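You operate a simulated robot arm through the tools that you are given. There is no shell and no other tool.

The job below is to be done with a simulated robot arm. You get a single attempt, and the scene is never put back.

## Task
Cap the steel cup with the cap that the pale tile names and box it.
Fine: cup upright in the pine box, cap seated; lay the tile where the cup stood; spill nothing.

It is judged by the outcome, as a careful person would: the job done as asked, and still so three seconds after it is handed in. It fails if anything else is knocked over, pushed out of place, dropped, spilled or broken. Lids that push on must go on centred and level and be pressed home; caps that screw on are set level and turned clockwise until they are tight.

## Robot
A 7-joint arm with a two-finger parallel gripper, fixed in place. Base frame: the origin is at the foot of the arm, x ahead of it, y to its left, z up; the work surface is at about z = 0. Units: mm, degrees, N and s.
With the tool pointing down near the work surface it reaches from about 240 to 620 mm from the base axis. Its first joint turns from -66.0 to 66.0 degrees. Payload 2.6 kg.
The TCP is the grasp point between the finger pads, 30 mm short of the fingertips. In the tool frame z runs along the fingers and y along their closing line. Largest opening 94 mm; finger width 28, thickness 10; the body of the gripper, 50 by 96 mm, starts 55 mm behind the TCP.
Orientation is that of the tool frame in the base frame, as a unit quaternion [w, x, y, z]. With the fingers straight down and closing along the base's y, the tool's x points along the base's -x, its y along +y and its z along -z.

## Interface
- The arm moves only by the tool play_rows. Its argument "steps" is a list of rows, each an object of numbers (a shift or turn left out is 0, a gripper value left out holds the last): "tx", "ty", "tz": the shift along the tool's x, y, z in mm; "wx", "wy", "wz": the turn, a rotation vector about the tool's x, y, z in degrees; "hand": the gripper command, from -1 (shut) to 1 (fully open), values between in proportion. In form: [{"tx": .., "ty": .., "tz": .., "wx": .., "wy": .., "wz": .., "hand": ..}, ...]. A call has 1 to 20 rows; each row shifts and turns the commanded pose from where the row before left it, along the tool's axes as they then stand. Rows are played at 5 a second. More than 50 mm and 8.6 degrees between two rows, or a gripper value outside its range, and nothing of the call is played. A pose out of reach is approached as far as the arm can. The call stops where the force on the tool passes 40 N (or 10 N more than at its start, if that is more) or the arm is blocked; 0.2 s more then pass. The fingers move at their own pace (about 72 mm/s each) and stop on an object; they squeeze with about 29 N. The grip force told is the motor's: it shows also when the fingers shut on nothing. Time passes only in rows, and 0.2 s behind the last, so rows that do not move let the fingers close. The reply holds the time, the measured pose of the TCP, the force on the tool along the base axes, the opening and the grip force, in the units named above and with some noise, with the torque about the TCP (base axes, N m) and any sound that the robot's microphone picked up.
- Cameras (640 x 400 px; columns grow to the right, rows downward): "scene" is fixed at [31.5, 422.1, 578.3]; the picture's right is [-0.86, -0.51, 0.00], its down [-0.27, 0.45, -0.85] and it looks along [0.44, -0.73, -0.52] (base axes); focal length 295 px, centre (320, 200). "wrist" rides on the gripper at [76, 14, -102] in the tool frame; the picture's right is [-0.18, 0.98, 0.00], its down [-0.75, -0.14, -0.64] and it looks along [-0.63, -0.12, 0.77] (tool axes); focal length 243 px, centre (320, 200). There is no depth. A picture from a camera that has moved, and an enlarged one, comes with that camera's place and axes in the base frame and with its lens. The place of the scene camera against the robot may be out by one fixed shift of up to 12 mm in any direction.
- camera(camera): a new picture of that camera. No time passes.
- zoom(camera, box): a new picture of the part [left, top, right, bottom] of that camera's present view, enlarged. No time passes.
- job_done(): hands the job in; it is judged then, once.

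Places have to be worked out from the pictures, the camera data and where the tool is seen. Open the gripper and draw the arm clear of the work before you hand the job in, unless the task says otherwise.

The tools are called after "Request:" as name(argument=value, ...) on one line, values as JSON. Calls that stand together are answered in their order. play_rows: Moves the arm, as the interface text tells. Its arguments: {"type":"object","properties":{"steps":{"type":"array","items":{"type":"object","properties":{"tx":{"type":"number"},"ty":{"type":"number"},"tz":{"type":"number"},"wx":{"type":"number"},"wy":{"type":"number"},"wz":{"type":"number"},"hand":{"type":"number"}}}}},"required":["steps"]} The other tools are called the same way: camera (camera) takes a picture; zoom (camera, box) takes an enlarged picture of a part of a camera's view; job_done () hands the job in.

At the start:

```text
time: 0.0
ee_pos: [380.1, -71.3, 326.5]
ee_rot: [0.0, 0.0, 1.0, 0.0]
ft_force: [0.3, 0.5, 1.2]
moment: [-0.03, 0.02, -0.06]
finger_gap: 93.8
finger_force: 0.2
```

scene: 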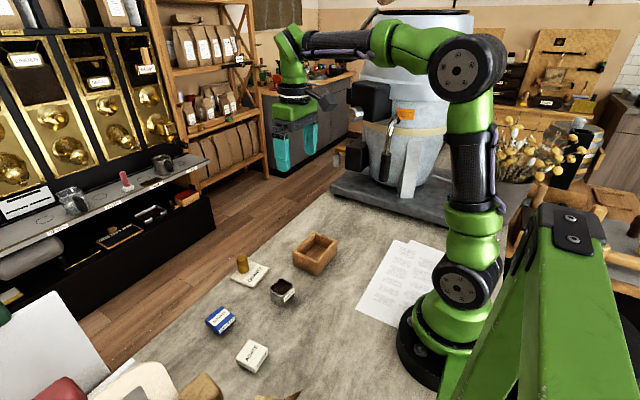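
wrist: 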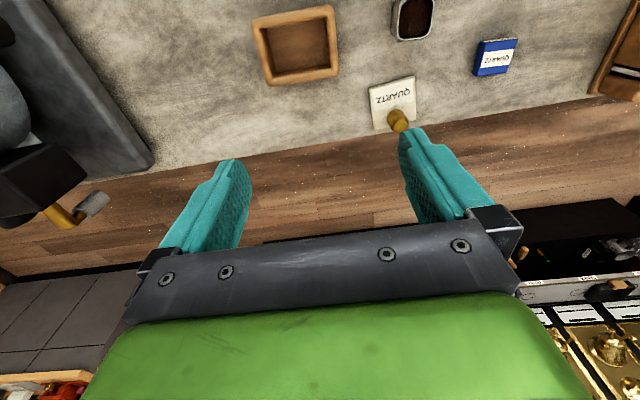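

I'll look closer at the objects on the table before moving anything.

Request:
zoom(camera="scene", box=[180, 220, 360, 380])

Request:
zoom(camera="wrist", box=[240, 0, 540, 160])

```text
2.50 times, centred on (270, 300) of scene
camera zoom: at [31.5, 422.1, 578.3], right [-0.86, -0.51, 0.0], down [-0.27, 0.45, -0.85], along [0.44, -0.73, -0.52], focal length 738 px, centre (445, -50)
```

zoom: 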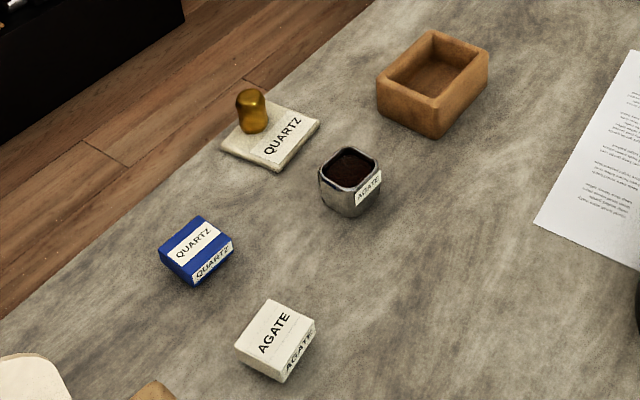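

```text
2.13 times, centred on (390, 80) of wrist
camera zoom: at [303.1, -56.5, 429.7], right [0.18, 0.98, 0.0], down [0.75, -0.14, 0.64], along [0.63, -0.12, -0.77], focal length 518 px, centre (171, 456)
```

zoom: 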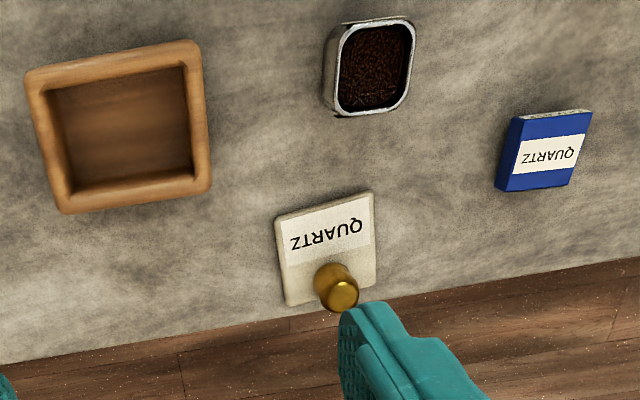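

The tile reads QUARTZ and the blue cap is the one labelled QUARTZ; the cup's own AGATE label is not what counts. A brass piece stands on the tile. I put the tile near (459,39), cup near (346,55), blue cap near (417,184) and box near (348,-100). I'll pull back to see these better with the wrist camera.

Request:
play_rows(steps=[{"tx": 20, "ty": 26, "tz": 9}, {"tx": 20, "ty": 26, "tz": 9}, {"tx": 20, "ty": 26, "tz": 9}, {"tx": 20, "ty": 26, "tz": 9}, {"tx": 20, "ty": 26, "tz": 9}, {"hand": 1}])

Request:
camera(camera="wrist")

```text
time: 1.4
ee_pos: [278.0, 58.3, 282.0]
ee_rot: [0.0, 0.0, 1.0, 0.0]
ft_force: [0.4, 0.4, -0.6]
moment: [-0.01, 0.01, 0.01]
finger_gap: 93.9
finger_force: 0.0
```

```text
taken
camera wrist: at [201.5, 73.5, 384.5], right [0.18, 0.98, 0.0], down [0.75, -0.14, 0.64], along [0.63, -0.12, -0.77], focal length 243 px, centre (320, 200)
```

wrist: 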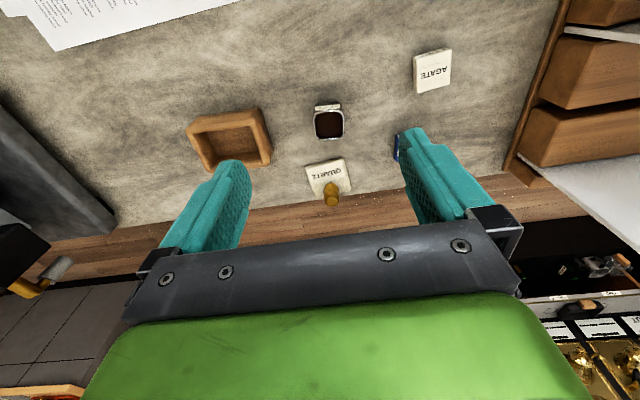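

Now tile, cup, box and both caps are in view. I'll enlarge sections to measure.

Request:
zoom(camera="wrist", box=[280, 90, 380, 220])

Request:
zoom(camera="wrist", box=[180, 90, 300, 180])

Request:
zoom(camera="wrist", box=[380, 30, 480, 170])

```text
3.08 times, centred on (330, 155) of wrist
camera zoom: at [201.5, 73.5, 384.5], right [0.18, 0.98, 0.0], down [0.75, -0.14, 0.64], along [0.63, -0.12, -0.77], focal length 746 px, centre (289, 338)
```

zoom: 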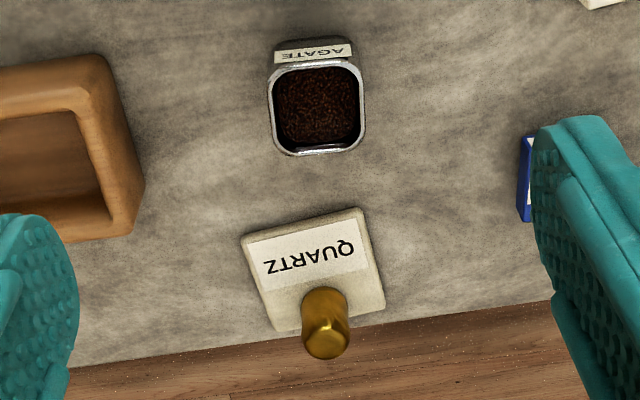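

```text
4.44 times, centred on (240, 135) of wrist
camera zoom: at [201.5, 73.5, 384.5], right [0.18, 0.98, 0.0], down [0.75, -0.14, 0.64], along [0.63, -0.12, -0.77], focal length 1078 px, centre (676, 489)
```

zoom: 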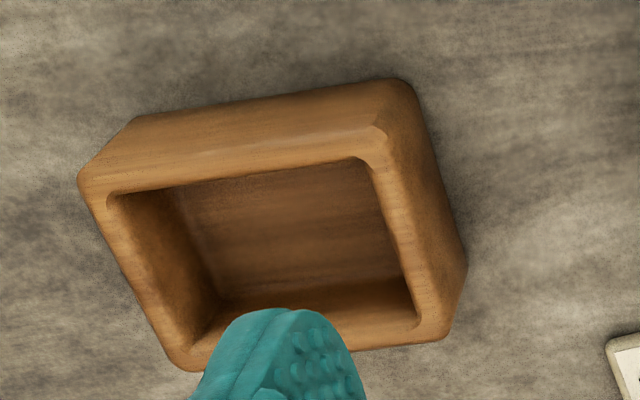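

```text
2.86 times, centred on (430, 100) of wrist
camera zoom: at [201.5, 73.5, 384.5], right [0.18, 0.98, 0.0], down [0.75, -0.14, 0.64], along [0.63, -0.12, -0.77], focal length 693 px, centre (6, 486)
```

zoom: 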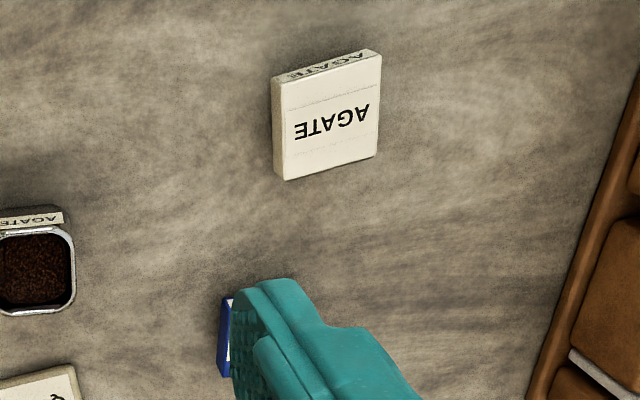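

The brass piece looks like a loose weight, or perhaps a knob, at about (484,43) on the tile (about 72 mm square, yaw about +5°). The cup is about 46 mm square and 35 mm tall at about (348,58). Next I go for a near view of the blue cap.

Request:
play_rows(steps=[{"tx": -11, "ty": 23, "tz": 29}, {"tx": -11, "ty": 23, "tz": 29}, {"tx": -11, "ty": 23, "tz": 29}, {"tx": -11, "ty": 23, "tz": 29}, {"tx": -11, "ty": 23, "tz": 29}, {"tx": -11, "ty": 23, "tz": 29}, {"tx": 0}])

Request:
camera(camera="wrist")

```text
time: 3.0
ee_pos: [346.5, 195.4, 111.6]
ee_rot: [-0.001, 0.0, 1.0, 0.0]
ft_force: [1.1, 0.7, 0.0]
moment: [-0.03, -0.01, -0.01]
finger_gap: 94.1
finger_force: 0.1
```

```text
taken
camera wrist: at [269.0, 211.8, 213.4], right [0.18, 0.98, 0.0], down [0.75, -0.14, 0.64], along [0.63, -0.12, -0.77], focal length 243 px, centre (320, 200)
```

wrist: 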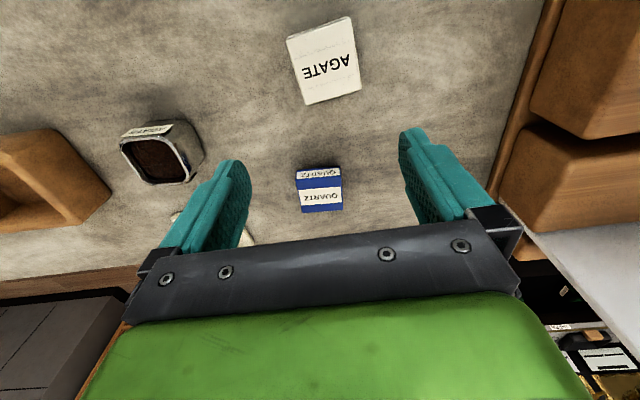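

Request:
zoom(camera="wrist", box=[270, 150, 370, 230])

Request:
zoom(camera="wrist", box=[100, 100, 230, 200])

Request:
zoom(camera="scene", box=[195, 245, 325, 335])

```text
5.00 times, centred on (320, 190) of wrist
camera zoom: at [269.0, 211.8, 213.4], right [0.18, 0.98, 0.0], down [0.75, -0.14, 0.64], along [0.63, -0.12, -0.77], focal length 1213 px, centre (320, 250)
```

zoom: 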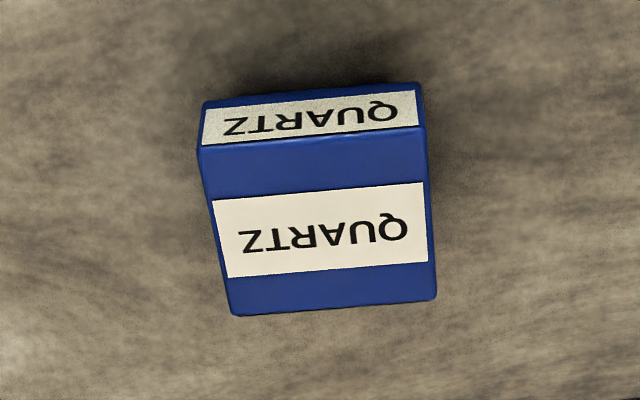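

```text
4.00 times, centred on (165, 150) of wrist
camera zoom: at [269.0, 211.8, 213.4], right [0.18, 0.98, 0.0], down [0.75, -0.14, 0.64], along [0.63, -0.12, -0.77], focal length 970 px, centre (940, 400)
```

zoom: 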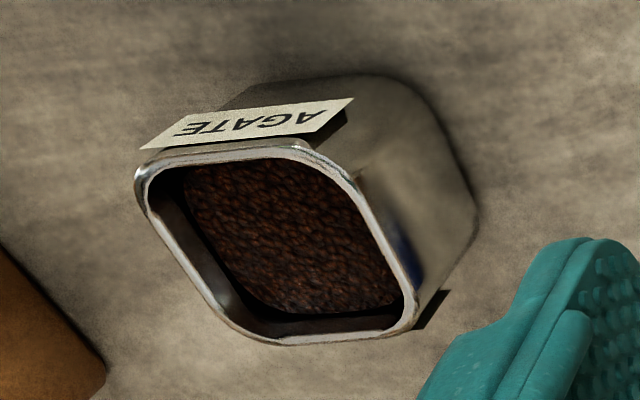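

```text
4.44 times, centred on (260, 290) of scene
camera zoom: at [31.5, 422.2, 578.3], right [-0.86, -0.51, 0.0], down [-0.27, 0.45, -0.85], along [0.44, -0.73, -0.52], focal length 1313 px, centre (587, -200)
```

zoom: 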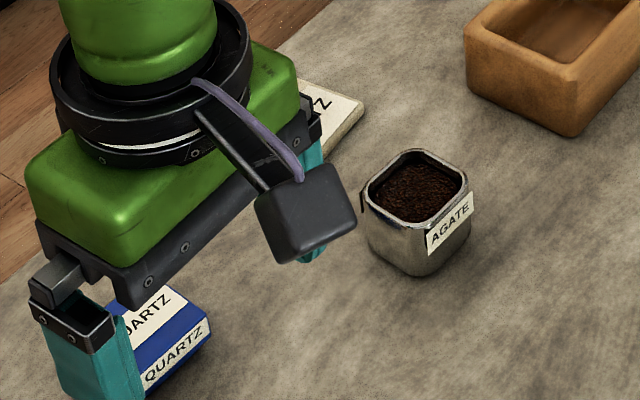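

The blue cap measures about 45×45×16 mm, centred near (424,184) with yaw about −4°. Next is a closer look at the cup's rim to compare sizes.

Request:
play_rows(steps=[{"tx": 16, "ty": -32, "tz": -2}, {"tx": 16, "ty": -32, "tz": -2}, {"tx": 16, "ty": -32, "tz": -2}, {"tx": 16, "ty": -32, "tz": -2}, {"tx": 0}, {"tx": 0}])

Request:
camera(camera="wrist")

Request:
zoom(camera="wrist", box=[260, 90, 380, 200])

```text
time: 4.4
ee_pos: [280.4, 68.4, 116.9]
ee_rot: [0.0, 0.0, 1.0, 0.001]
ft_force: [0.9, 0.2, 0.2]
moment: [-0.02, -0.05, 0.0]
finger_gap: 94.1
finger_force: 0.1
```

```text
taken
camera wrist: at [204.7, 82.6, 219.5], right [0.18, 0.98, 0.0], down [0.75, -0.14, 0.64], along [0.63, -0.12, -0.77], focal length 243 px, centre (320, 200)
```

wrist: 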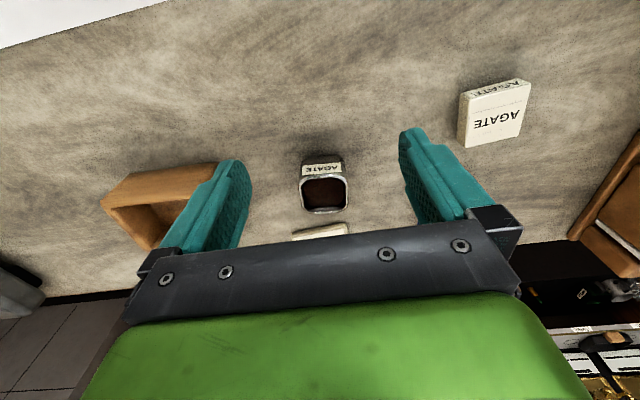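

```text
3.64 times, centred on (320, 145) of wrist
camera zoom: at [204.7, 82.6, 219.5], right [0.18, 0.98, 0.0], down [0.75, -0.14, 0.64], along [0.63, -0.12, -0.77], focal length 882 px, centre (320, 400)
```

zoom: 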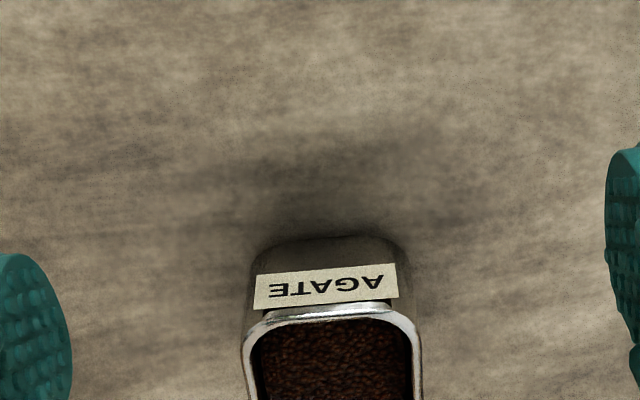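

The cup sits a bit lower in the frame, so I'll zoom on it properly.

Request:
zoom(camera="wrist", box=[280, 145, 368, 225])

Request:
zoom(camera="wrist", box=[440, 70, 550, 160])

```text
5.00 times, centred on (324, 185) of wrist
camera zoom: at [204.7, 82.6, 219.5], right [0.18, 0.98, 0.0], down [0.75, -0.14, 0.64], along [0.63, -0.12, -0.77], focal length 1213 px, centre (300, 275)
```

zoom: 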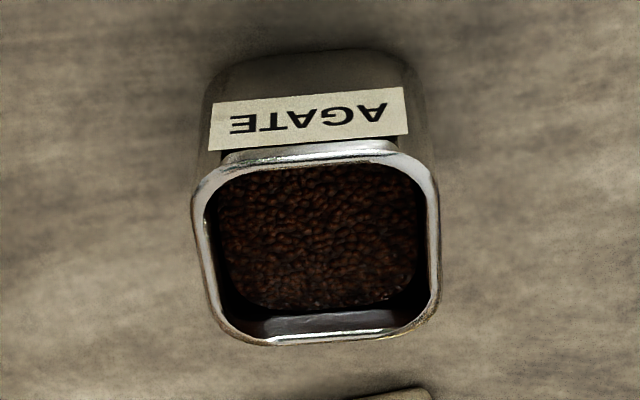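

```text
4.44 times, centred on (495, 115) of wrist
camera zoom: at [204.7, 82.6, 219.5], right [0.18, 0.98, 0.0], down [0.75, -0.14, 0.64], along [0.63, -0.12, -0.77], focal length 1078 px, centre (-458, 578)
```

zoom: 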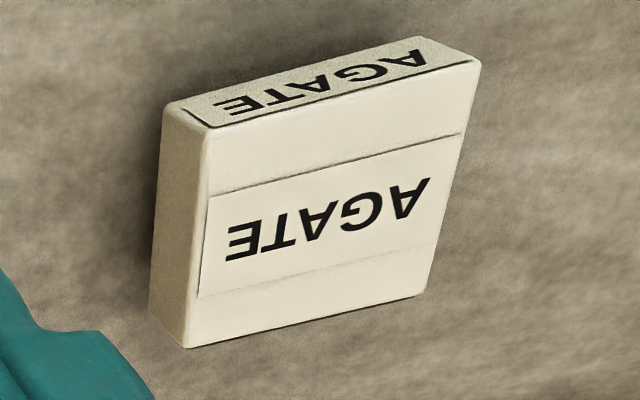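

Cup rim comes out about 45.5 mm square, about 39 mm tall, centred near (348,60), yaw about −4.6°. That matches the cap's outer size, so I need to see how the cap is made underneath; I'll zoom in with the scene camera.

Request:
zoom(camera="scene", box=[195, 295, 245, 345])

Request:
zoom(camera="scene", box=[225, 245, 275, 295])

Request:
zoom(camera="scene", box=[230, 335, 280, 385])

```text
8.00 times, centred on (220, 320) of scene
camera zoom: at [31.5, 422.1, 578.3], right [-0.86, -0.51, 0.0], down [-0.27, 0.45, -0.85], along [0.44, -0.73, -0.52], focal length 2363 px, centre (1120, -760)
```

zoom: 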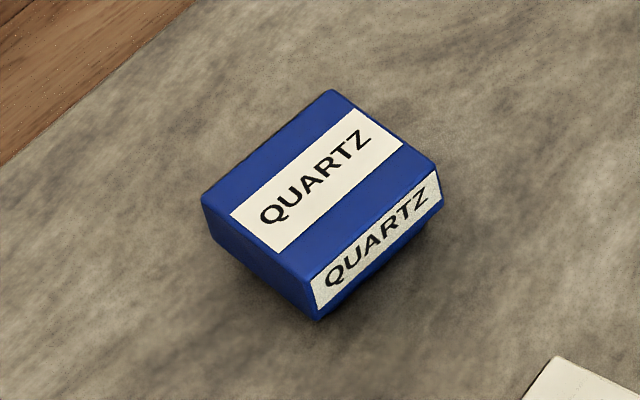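

```text
8.00 times, centred on (250, 270) of scene
camera zoom: at [31.5, 422.1, 578.3], right [-0.86, -0.51, 0.0], down [-0.27, 0.45, -0.85], along [0.44, -0.73, -0.52], focal length 2363 px, centre (880, -360)
```

zoom: 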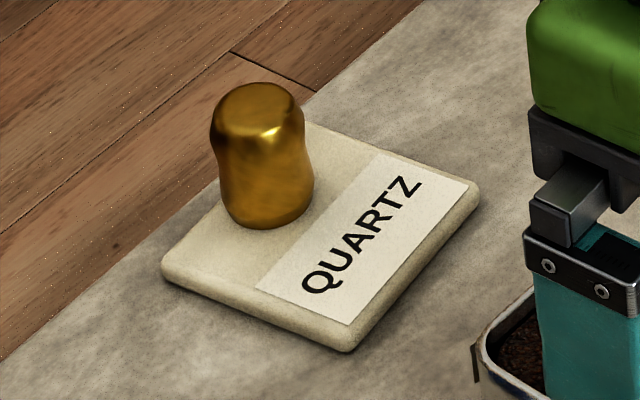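

```text
8.00 times, centred on (255, 360) of scene
camera zoom: at [31.5, 422.1, 578.3], right [-0.86, -0.51, 0.0], down [-0.27, 0.45, -0.85], along [0.44, -0.73, -0.52], focal length 2363 px, centre (840, -1080)
```

zoom: 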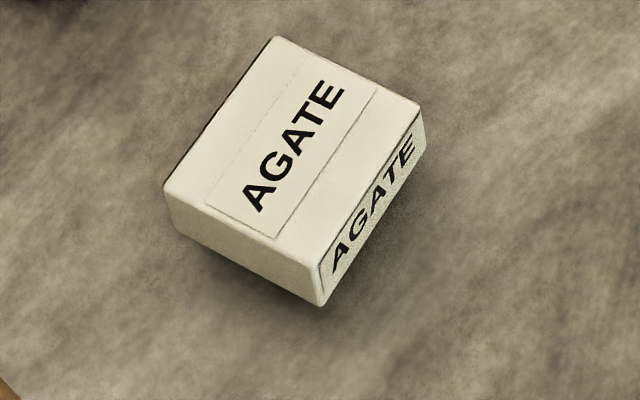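

The caps look like solid-sided blocks, perhaps with a plug underneath. I'll move over the blue cap, turn the gripper to its yaw, and check alignment.

Request:
play_rows(steps=[{"tx": -28.5, "ty": 23, "tz": 3}, {"tx": -28.5, "ty": 23, "tz": 3}, {"tx": -28.5, "ty": 23, "tz": 3}, {"tx": -28.5, "ty": 23, "tz": 3}, {"tx": -28.4, "ty": 23, "tz": 3}, {"wz": 4.3}, {"tz": 10}, {"tz": 10}, {"tx": 0}, {"tx": 0}])

Request:
camera(camera="wrist")

Request:
zoom(camera="wrist", box=[230, 130, 410, 230])

```text
time: 6.6
ee_pos: [425.3, 183.7, 81.5]
ee_rot: [0.0, 0.038, 0.999, 0.0]
ft_force: [0.1, -0.7, 0.7]
moment: [-0.01, 0.0, -0.03]
finger_gap: 93.9
finger_force: 0.2
```

```text
taken
camera wrist: at [349.4, 204.1, 184.4], right [0.26, 0.97, 0.0], down [0.74, -0.2, 0.64], along [0.62, -0.17, -0.77], focal length 243 px, centre (320, 200)
```

wrist: 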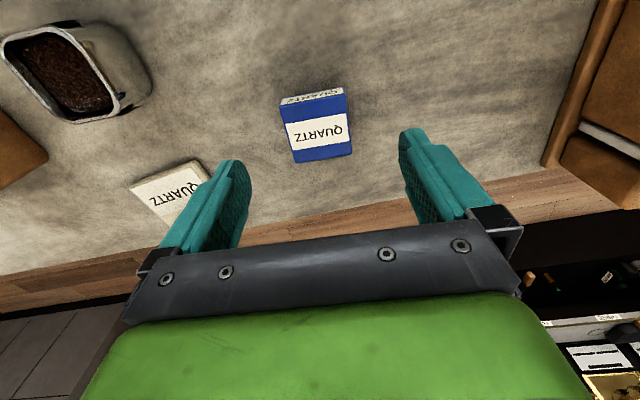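

```text
3.56 times, centred on (320, 180) of wrist
camera zoom: at [349.4, 204.1, 184.4], right [0.26, 0.97, 0.0], down [0.74, -0.2, 0.64], along [0.62, -0.17, -0.77], focal length 863 px, centre (320, 271)
```

zoom: 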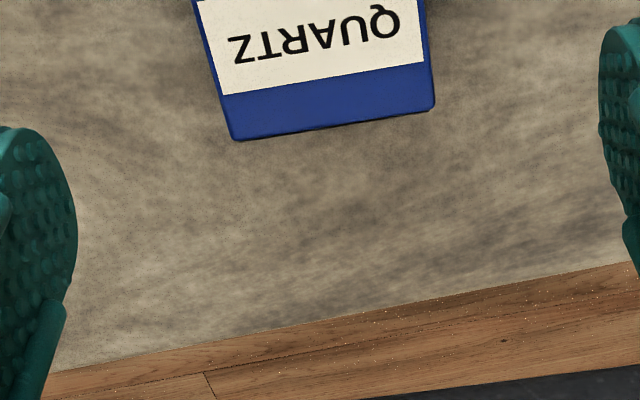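

I'll zoom on the cap itself to refine its centre and yaw in the gripper frame.

Request:
zoom(camera="wrist", box=[265, 75, 369, 175])

```text
4.00 times, centred on (317, 125) of wrist
camera zoom: at [349.4, 204.1, 184.4], right [0.26, 0.97, 0.0], down [0.74, -0.2, 0.64], along [0.62, -0.17, -0.77], focal length 970 px, centre (332, 500)
```

zoom: 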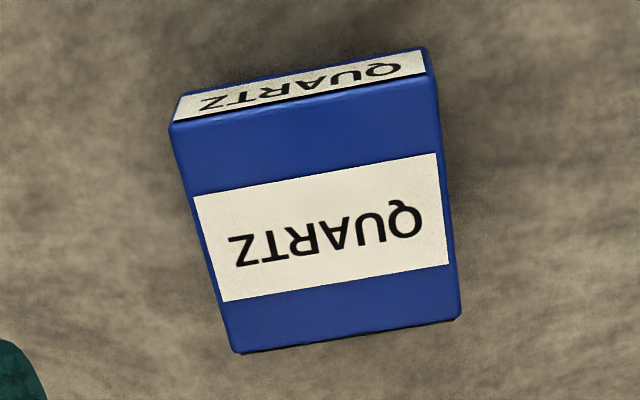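

In the gripper frame the cap centre is about (+3,−1) mm off and the yaw is aligned. Before grasping I want a low-angle view to see if the cap stands on a plug or is a shell, so I'll back off and tilt the camera flatter.

Request:
play_rows(steps=[{"tz": -20}, {"tx": 32}, {"tx": 32}, {"tx": 32}, {"wy": -8}, {"wy": -8}, {"wy": -8}, {"wy": -8}, {"wy": -8}, {"tx": 0}, {"tx": 0}])

Request:
camera(camera="wrist")

```text
time: 9.0
ee_pos: [328.2, 189.5, 101.9]
ee_rot: [0.341, 0.035, 0.939, -0.013]
ft_force: [0.3, 0.4, 0.5]
moment: [0.02, 0.02, -0.03]
finger_gap: 93.7
finger_force: 0.1
```

```text
taken
camera wrist: at [205.3, 214.4, 131.1], right [0.21, 0.97, 0.12], down [0.15, -0.15, 0.98], along [0.96, -0.19, -0.18], focal length 243 px, centre (320, 200)
```

wrist: 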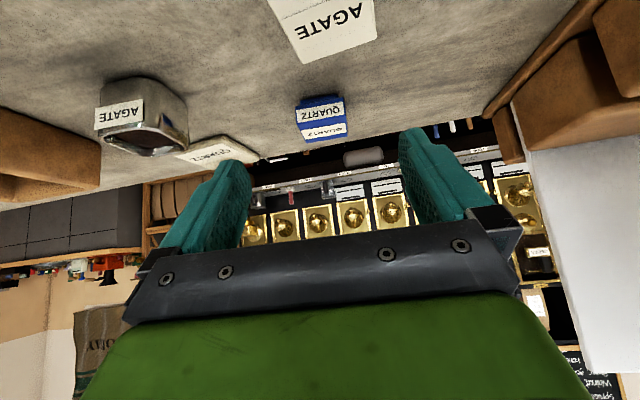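

Request:
zoom(camera="wrist", box=[290, 85, 354, 149])

Request:
zoom(camera="wrist", box=[80, 65, 200, 165])

Request:
zoom(camera="wrist", box=[170, 120, 270, 180])

```text
6.25 times, centred on (322, 117) of wrist
camera zoom: at [205.3, 214.4, 131.1], right [0.21, 0.97, 0.12], down [0.15, -0.15, 0.98], along [0.96, -0.19, -0.18], focal length 1516 px, centre (308, 719)
```

zoom: 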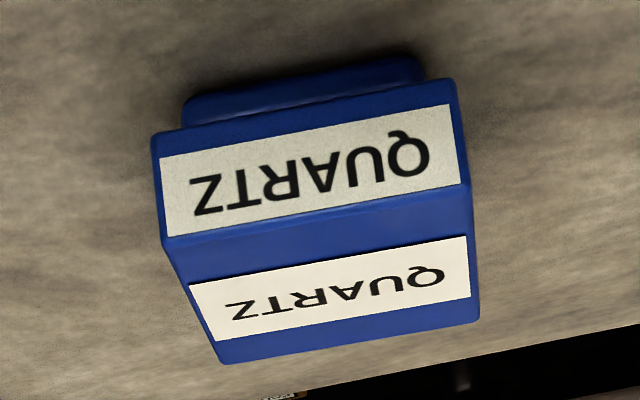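

```text
4.00 times, centred on (140, 115) of wrist
camera zoom: at [205.3, 214.4, 131.1], right [0.21, 0.97, 0.12], down [0.15, -0.15, 0.98], along [0.96, -0.19, -0.18], focal length 970 px, centre (1040, 540)
```

zoom: 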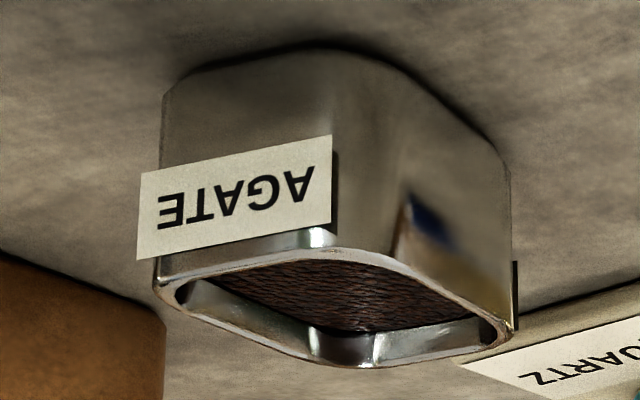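

```text
6.40 times, centred on (220, 150) of wrist
camera zoom: at [205.3, 214.4, 131.1], right [0.21, 0.97, 0.12], down [0.15, -0.15, 0.98], along [0.96, -0.19, -0.18], focal length 1553 px, centre (960, 520)
```

zoom: 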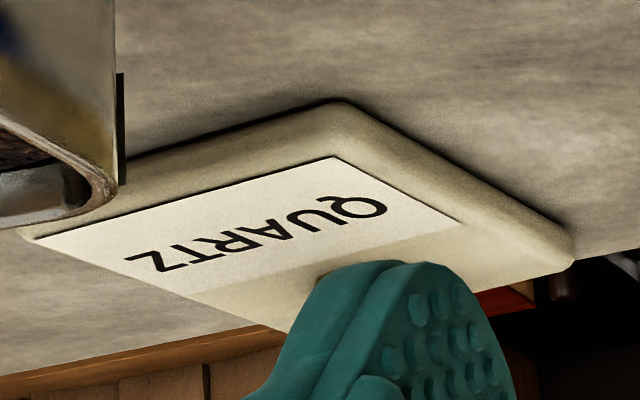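

The low view shows it clearly: the cap is a body about 15 mm tall standing on a narrower plug about 6 mm deep that goes into the cup, so the top is near z=21.5 and the centre near (419.7,183.6). I'll straighten up and go back over it with that correction.

Request:
play_rows(steps=[{"wy": 8}, {"wy": 8}, {"wy": 8}, {"wy": 8}, {"wy": 8}, {"tx": -30, "ty": -0.5}, {"tx": -30}, {"tx": -30.7}, {"tz": 15}, {"tx": 0}, {"tx": 0}])

Request:
camera(camera="wrist")

Request:
zoom(camera="wrist", box=[265, 85, 375, 190])

```text
time: 11.4
ee_pos: [418.1, 183.8, 86.7]
ee_rot: [0.0, 0.037, 0.999, 0.0]
ft_force: [0.5, -0.2, -0.1]
moment: [-0.02, -0.01, 0.0]
finger_gap: 94.2
finger_force: 0.0
```

```text
taken
camera wrist: at [342.9, 203.9, 188.3], right [0.26, 0.97, 0.0], down [0.74, -0.2, 0.64], along [0.62, -0.17, -0.77], focal length 243 px, centre (320, 200)
```

wrist: 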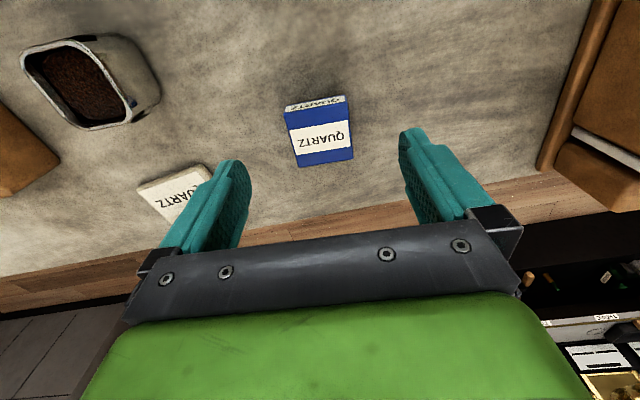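

```text
3.81 times, centred on (320, 138) of wrist
camera zoom: at [342.9, 203.9, 188.3], right [0.26, 0.97, 0.0], down [0.74, -0.2, 0.64], along [0.62, -0.17, -0.77], focal length 924 px, centre (320, 438)
```

zoom: 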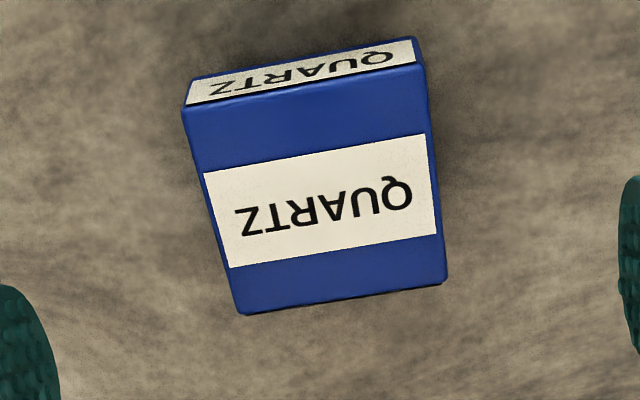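

The measured arm pose and vision agree: the cap centre is at about (420.0,183.7), so I'm about 1.9 mm short in x. I'll correct and descend to about TCP z=39, which puts the fingertips at z≈9, on the cap body and above the plug.

Request:
play_rows(steps=[{"tx": -1.9}, {"tz": 12}, {"tz": 12}, {"tz": 12}, {"tz": 8}, {"tx": 0}, {"tx": 0}])

Request:
camera(camera="wrist")

Request:
zoom(camera="wrist", box=[230, 110, 410, 220])

```text
time: 13.0
ee_pos: [422.6, 183.7, 42.9]
ee_rot: [0.0, 0.037, 0.999, 0.001]
ft_force: [1.0, 0.2, -0.5]
moment: [0.03, 0.01, 0.05]
finger_gap: 94.0
finger_force: 0.1
```

```text
taken
camera wrist: at [345.7, 203.4, 144.7], right [0.26, 0.97, 0.0], down [0.74, -0.2, 0.64], along [0.62, -0.17, -0.77], focal length 243 px, centre (320, 200)
```

wrist: 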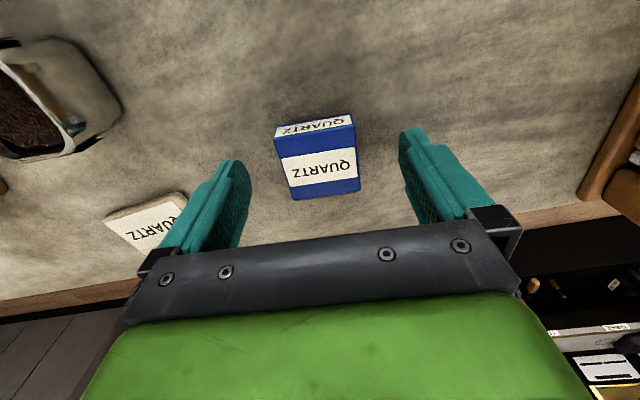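

```text
3.56 times, centred on (320, 165) of wrist
camera zoom: at [345.7, 203.4, 144.7], right [0.26, 0.97, 0.0], down [0.74, -0.2, 0.64], along [0.62, -0.17, -0.77], focal length 863 px, centre (320, 324)
```

zoom: 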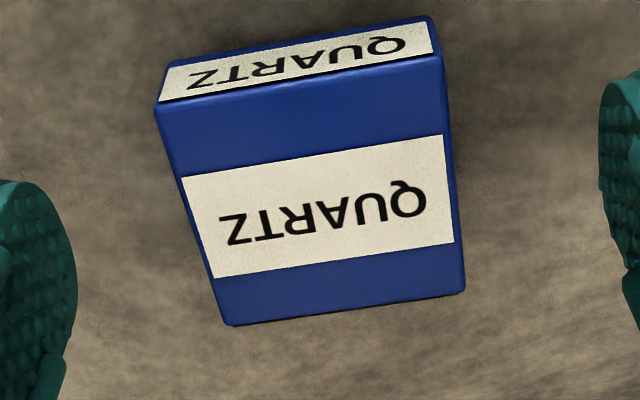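

The cap now sits within 0.5 mm of the gripper centre and square to it. I'll lower the last 4 mm and close.

Request:
play_rows(steps=[{"tz": 4, "tx": 0.3}, {"tx": 0}, {"hand": -1}, {"tx": 0}, {"tx": 0}, {"tx": 0}, {"tx": 0}])

Request:
zoom(camera="wrist", box=[230, 110, 410, 220])

Request:
zoom(camera="scene", box=[160, 240, 320, 360])

```text
time: 14.6
ee_pos: [420.9, 183.6, 38.1]
ee_rot: [0.0, 0.037, 0.999, 0.0]
ft_force: [-0.2, 0.1, -0.7]
moment: [0.04, 0.0, 0.01]
finger_gap: 42.6
finger_force: 28.5
```

```text
3.56 times, centred on (320, 165) of wrist
camera zoom: at [345.2, 203.6, 140.6], right [0.26, 0.97, 0.0], down [0.74, -0.2, 0.64], along [0.62, -0.17, -0.77], focal length 863 px, centre (320, 324)
```

zoom: 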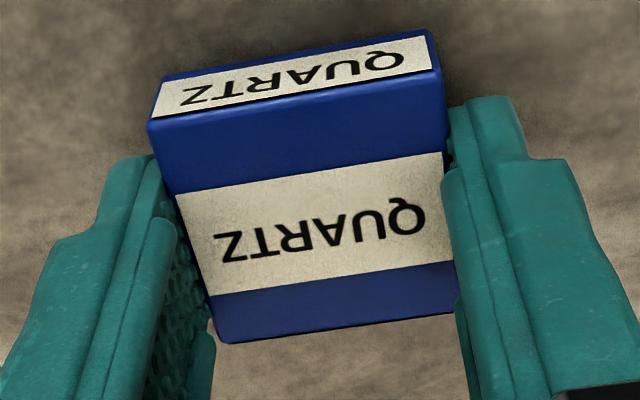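

```text
3.33 times, centred on (240, 300) of scene
camera zoom: at [31.5, 422.1, 578.3], right [-0.86, -0.51, 0.0], down [-0.27, 0.45, -0.85], along [0.44, -0.73, -0.52], focal length 984 px, centre (587, -133)
```

zoom: 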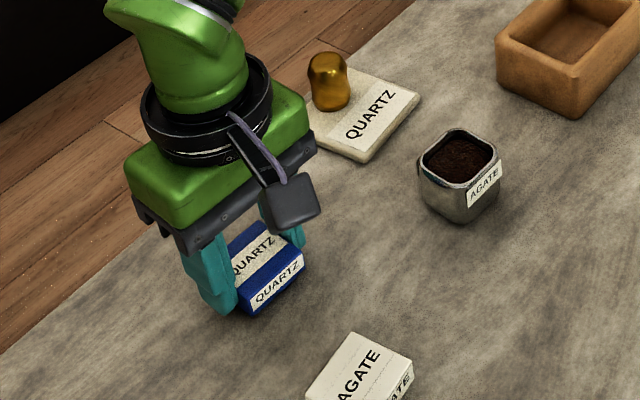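

The grip holds: gap 42.6 mm, force 28.5 N, and the cap centred with its top about 15.5 mm below the TCP. I'll lift it and carry it over the cup with about 40 mm clearance.

Request:
play_rows(steps=[{"tz": -10}, {"tz": -20}, {"tz": -25}, {"tz": -25}, {"tx": 0}, {"tx": 15.5, "ty": -32.2}, {"tx": 15.5, "ty": -32.2}, {"tx": 15.5, "ty": -32.2}, {"tx": 15.5, "ty": -32.2}, {"tx": 0}, {"tx": 0}, {"tx": 0}])

Request:
camera(camera="wrist")

Request:
zoom(camera="scene", box=[200, 200, 360, 320])

```text
time: 17.2
ee_pos: [347.8, 59.7, 117.9]
ee_rot: [0.0, 0.037, 0.999, 0.0]
ft_force: [-0.6, -0.7, -0.7]
moment: [-0.01, 0.01, 0.04]
finger_gap: 42.6
finger_force: 28.8
```

```text
taken
camera wrist: at [273.1, 81.7, 220.5], right [0.26, 0.97, 0.0], down [0.74, -0.2, 0.64], along [0.62, -0.17, -0.77], focal length 243 px, centre (320, 200)
```

wrist: 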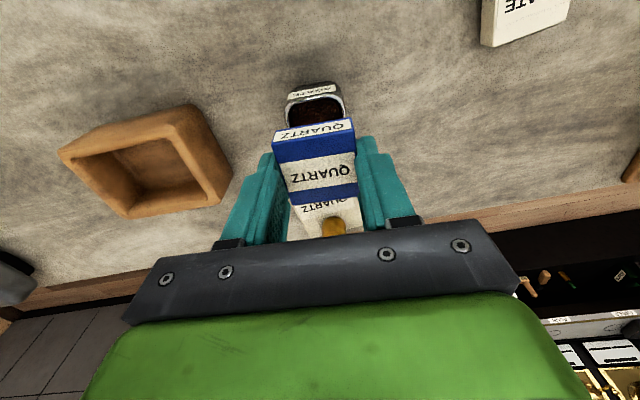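

```text
3.33 times, centred on (280, 260) of scene
camera zoom: at [31.5, 422.1, 578.3], right [-0.86, -0.51, 0.0], down [-0.27, 0.45, -0.85], along [0.44, -0.73, -0.52], focal length 984 px, centre (453, 0)
```

zoom: 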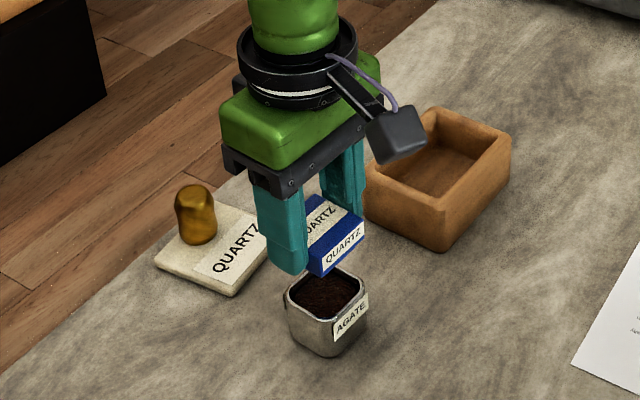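

Request:
zoom(camera="wrist", box=[250, 70, 390, 210])

Request:
zoom(camera="wrist", box=[275, 75, 355, 135])

```text
2.86 times, centred on (320, 140) of wrist
camera zoom: at [273.1, 81.7, 220.5], right [0.26, 0.97, 0.0], down [0.74, -0.2, 0.64], along [0.62, -0.17, -0.77], focal length 693 px, centre (320, 371)
```

zoom: 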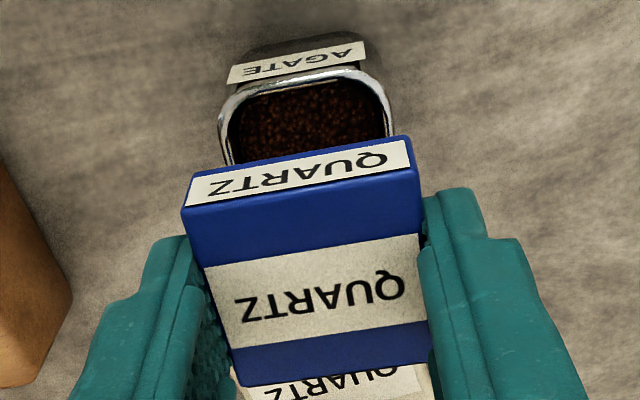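

```text
6.67 times, centred on (315, 105) of wrist
camera zoom: at [273.1, 81.7, 220.5], right [0.26, 0.97, 0.0], down [0.74, -0.2, 0.64], along [0.62, -0.17, -0.77], focal length 1618 px, centre (353, 833)
```

zoom: 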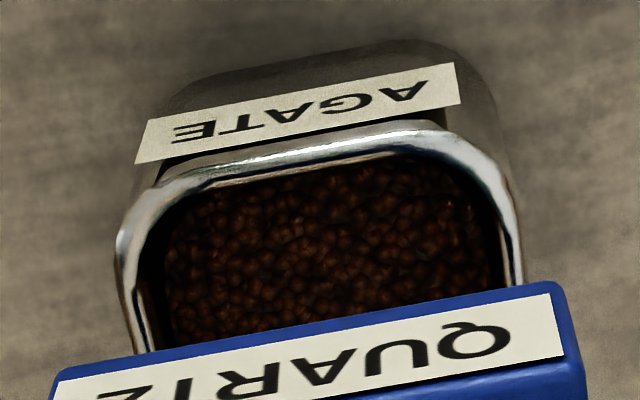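

The view shows the cup and cap parallel to within 0.3°, but the cap about 1.7 mm off sideways (cup centre at tool (0.9,−1.7), cap at (≈0.9,0.1)). I'll shift ty −1.8 and lower to about 10 mm above the rim for another check.

Request:
play_rows(steps=[{"ty": -1.8}, {"tz": 8}, {"tz": 8}, {"tz": 8}, {"tz": 4}, {"tx": 0}, {"tx": 0}, {"tx": 0}])

Request:
zoom(camera="wrist", box=[250, 70, 390, 210])

Request:
zoom(camera="wrist", box=[270, 85, 360, 145])

Request:
zoom(camera="scene", box=[255, 250, 325, 310])

```text
time: 19.0
ee_pos: [350.1, 58.3, 89.8]
ee_rot: [0.001, 0.038, 0.999, -0.001]
ft_force: [0.0, 0.4, -0.5]
moment: [0.02, -0.03, 0.01]
finger_gap: 42.6
finger_force: 29.0
```

```text
2.86 times, centred on (320, 140) of wrist
camera zoom: at [273.7, 78.5, 192.4], right [0.26, 0.97, 0.0], down [0.74, -0.2, 0.64], along [0.62, -0.17, -0.77], focal length 693 px, centre (320, 371)
```

zoom: 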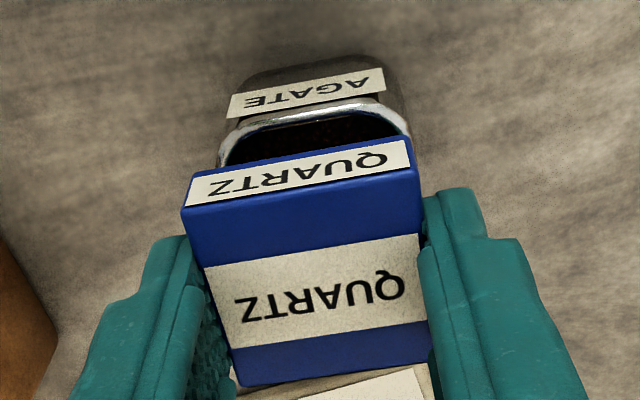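

```text
6.67 times, centred on (315, 115) of wrist
camera zoom: at [273.7, 78.5, 192.4], right [0.26, 0.97, 0.0], down [0.74, -0.2, 0.64], along [0.62, -0.17, -0.77], focal length 1618 px, centre (353, 767)
```

zoom: 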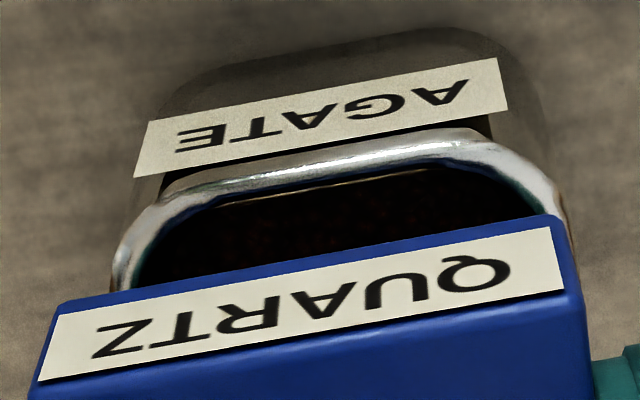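

```text
6.67 times, centred on (290, 280) of scene
camera zoom: at [31.5, 422.1, 578.3], right [-0.86, -0.51, 0.0], down [-0.27, 0.45, -0.85], along [0.44, -0.73, -0.52], focal length 1969 px, centre (520, -333)
```

zoom: 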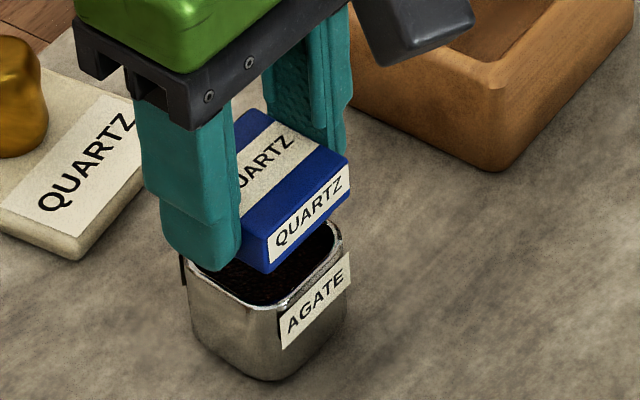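

The shift over-travelled slightly: vision now puts the cup centre about 1.1 mm to +y and 1.3 mm to tool +x of the cap. I'll correct by that and lower until the plug is about 4 mm above the rim, where edges compare directly.

Request:
play_rows(steps=[{"tx": 1.3, "ty": 1.0}, {"tx": 0}, {"tz": 4}, {"tz": 4}, {"tx": 0}, {"tx": 0}, {"tx": 0}])

Request:
zoom(camera="wrist", box=[250, 70, 390, 210])

Request:
zoom(camera="wrist", box=[270, 85, 360, 145])

Request:
zoom(camera="scene", box=[260, 260, 310, 300])

```text
time: 20.6
ee_pos: [347.9, 58.9, 82.7]
ee_rot: [0.0, 0.037, 0.999, 0.0]
ft_force: [1.0, -0.3, -0.1]
moment: [-0.01, 0.01, 0.0]
finger_gap: 42.5
finger_force: 28.8
```

```text
2.86 times, centred on (320, 140) of wrist
camera zoom: at [272.2, 79.6, 184.2], right [0.26, 0.97, 0.0], down [0.74, -0.2, 0.64], along [0.62, -0.17, -0.77], focal length 693 px, centre (320, 371)
```

zoom: 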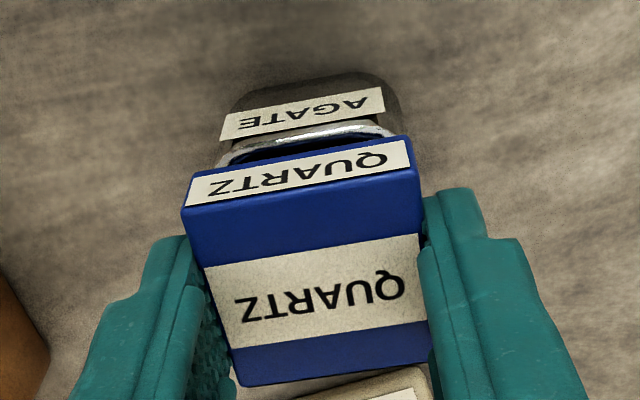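

```text
6.67 times, centred on (315, 115) of wrist
camera zoom: at [272.2, 79.6, 184.2], right [0.26, 0.97, 0.0], down [0.74, -0.2, 0.64], along [0.62, -0.17, -0.77], focal length 1618 px, centre (353, 767)
```

zoom: 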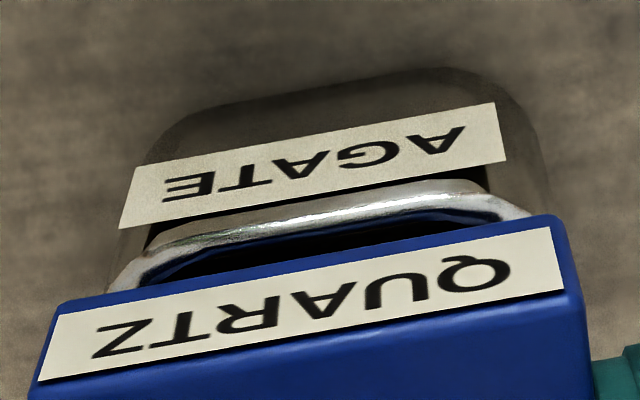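

```text
10.00 times, centred on (285, 280) of scene
camera zoom: at [31.5, 422.1, 578.3], right [-0.86, -0.51, 0.0], down [-0.27, 0.45, -0.85], along [0.44, -0.73, -0.52], focal length 2954 px, centre (670, -600)
```

zoom: 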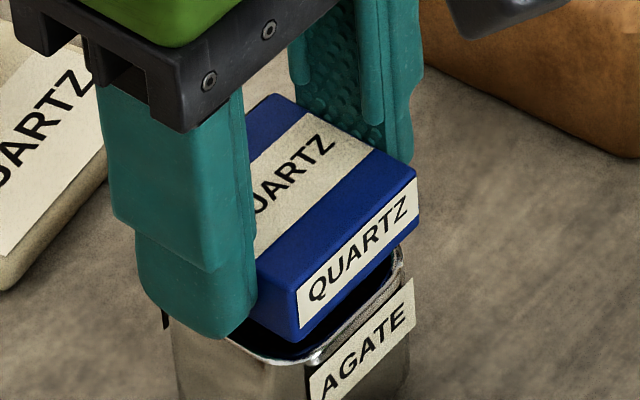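

Now the rim's corners are symmetric about the cap (±20.1 mm) and the near edges are flush to within a fraction of a millimetre. I'll nudge 0.4 mm forward and descend slowly, watching force and height.

Request:
play_rows(steps=[{"tx": -0.4}, {"tz": 1.5}, {"tz": 1.5}, {"tz": 1.5}, {"tz": 1.5}, {"tz": 1}, {"tx": 0}, {"tx": 0}])

Request:
zoom(camera="wrist", box=[270, 95, 360, 155])

Request:
zoom(camera="scene", box=[260, 260, 310, 300])

```text
time: 22.4
ee_pos: [349.4, 59.2, 74.7]
ee_rot: [0.001, 0.037, 0.999, 0.0]
ft_force: [-0.3, -0.4, 0.4]
moment: [-0.03, 0.0, -0.02]
finger_gap: 42.7
finger_force: 28.8
```

```text
6.67 times, centred on (315, 125) of wrist
camera zoom: at [273.3, 79.8, 177.0], right [0.26, 0.97, 0.0], down [0.74, -0.2, 0.64], along [0.62, -0.17, -0.77], focal length 1618 px, centre (353, 700)
```

zoom: 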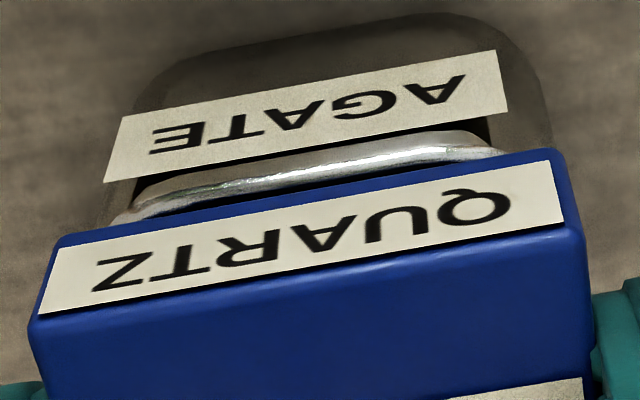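

```text
10.00 times, centred on (285, 280) of scene
camera zoom: at [31.5, 422.1, 578.3], right [-0.86, -0.51, 0.0], down [-0.27, 0.45, -0.85], along [0.44, -0.73, -0.52], focal length 2954 px, centre (670, -600)
```

zoom: 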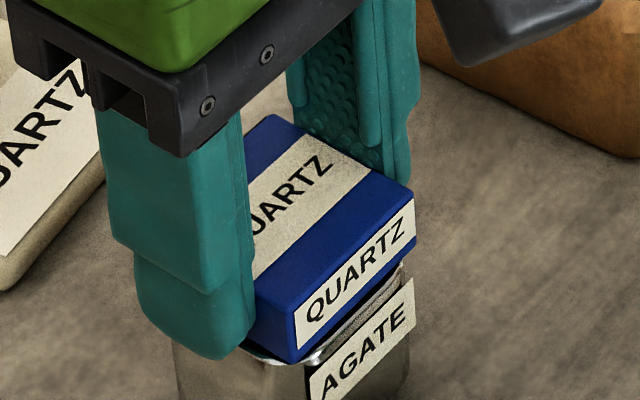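

No contact yet at z=74.7. The arm drifted about 1.5 mm forward on that nudge; the near rim now shows 1.6 mm beyond the cap edge where about 0.75 would be centred. I'll bring it back 0.8 mm and check again.

Request:
play_rows(steps=[{"tx": 0.8}, {"tx": 0}, {"tx": 0}, {"tx": 0}])

Request:
zoom(camera="wrist", box=[270, 95, 360, 155])

```text
time: 23.4
ee_pos: [347.2, 58.7, 76.3]
ee_rot: [0.0, 0.037, 0.999, 0.0]
ft_force: [-0.4, -0.4, 0.1]
moment: [0.01, -0.01, -0.01]
finger_gap: 43.0
finger_force: 29.0
```

```text
6.67 times, centred on (315, 125) of wrist
camera zoom: at [272.1, 79.8, 177.3], right [0.26, 0.97, 0.0], down [0.74, -0.2, 0.64], along [0.62, -0.17, -0.77], focal length 1618 px, centre (353, 700)
```

zoom: 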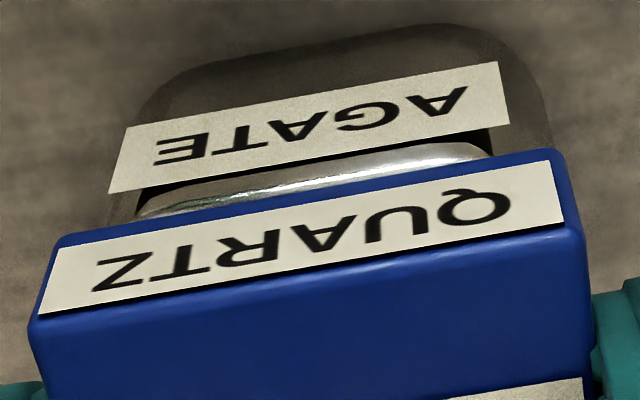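

Rim edge now reads 23.2 mm against the 23.3 mm target, and the sides are symmetric. I'll continue down in 1 mm steps, watching for contact.

Request:
play_rows(steps=[{"tz": 1}, {"tz": 1}, {"tz": 1}, {"tz": 1}, {"tx": 0}, {"tx": 0}])

Request:
zoom(camera="wrist", box=[270, 95, 360, 155])

Request:
zoom(camera="scene", box=[260, 260, 310, 300])

```text
time: 24.8
ee_pos: [348.0, 57.7, 73.1]
ee_rot: [0.001, 0.037, 0.999, 0.0]
ft_force: [-6.4, -0.2, 23.4]
moment: [-0.01, 0.39, -0.04]
finger_gap: 42.9
finger_force: 29.3
```

```text
6.67 times, centred on (315, 125) of wrist
camera zoom: at [271.9, 79.3, 174.2], right [0.26, 0.97, 0.0], down [0.74, -0.2, 0.64], along [0.62, -0.17, -0.77], focal length 1618 px, centre (353, 700)
```

zoom: 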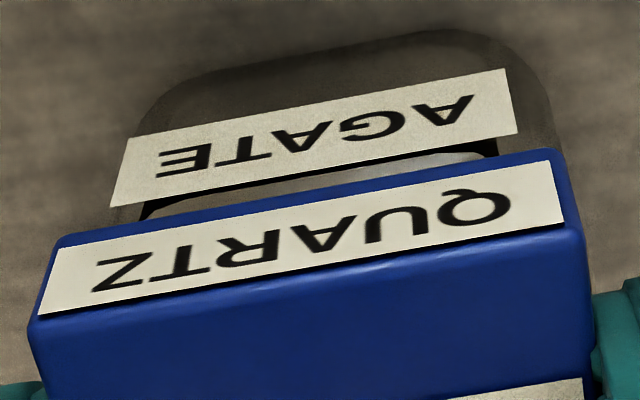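

```text
10.00 times, centred on (285, 280) of scene
camera zoom: at [31.4, 422.1, 578.3], right [-0.86, -0.51, 0.0], down [-0.27, 0.45, -0.85], along [0.44, -0.73, -0.52], focal length 2954 px, centre (670, -600)
```

zoom: 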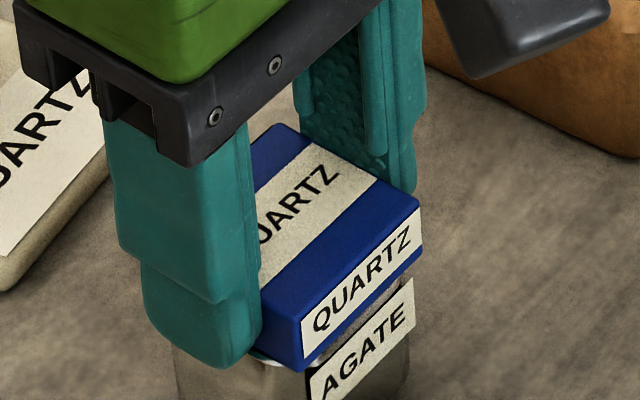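

Contact has begun: 23 N up with a −6.4 N side force in x, so the plug is entering and the cup's wall is pushing it toward the base. About 2 mm remains; I'll ease 0.5 mm that way to unload the side force before pressing further.

Request:
play_rows(steps=[{"tx": 0.5}, {"tx": 0}, {"tx": 0}])

Request:
zoom(camera="wrist", box=[270, 95, 360, 155])

```text
time: 25.6
ee_pos: [347.9, 59.5, 72.3]
ee_rot: [0.002, 0.037, 0.999, 0.0]
ft_force: [-0.6, -1.6, 23.4]
moment: [-0.09, 0.09, 0.01]
finger_gap: 42.6
finger_force: 29.5
```

```text
6.67 times, centred on (315, 125) of wrist
camera zoom: at [271.8, 79.3, 174.0], right [0.26, 0.97, 0.0], down [0.74, -0.2, 0.64], along [0.62, -0.16, -0.76], focal length 1618 px, centre (353, 700)
```

zoom: 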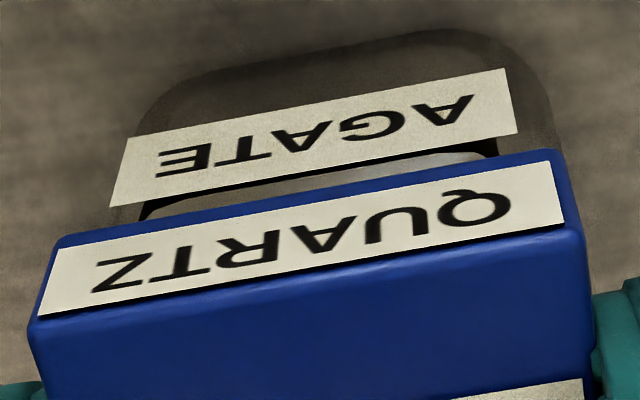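

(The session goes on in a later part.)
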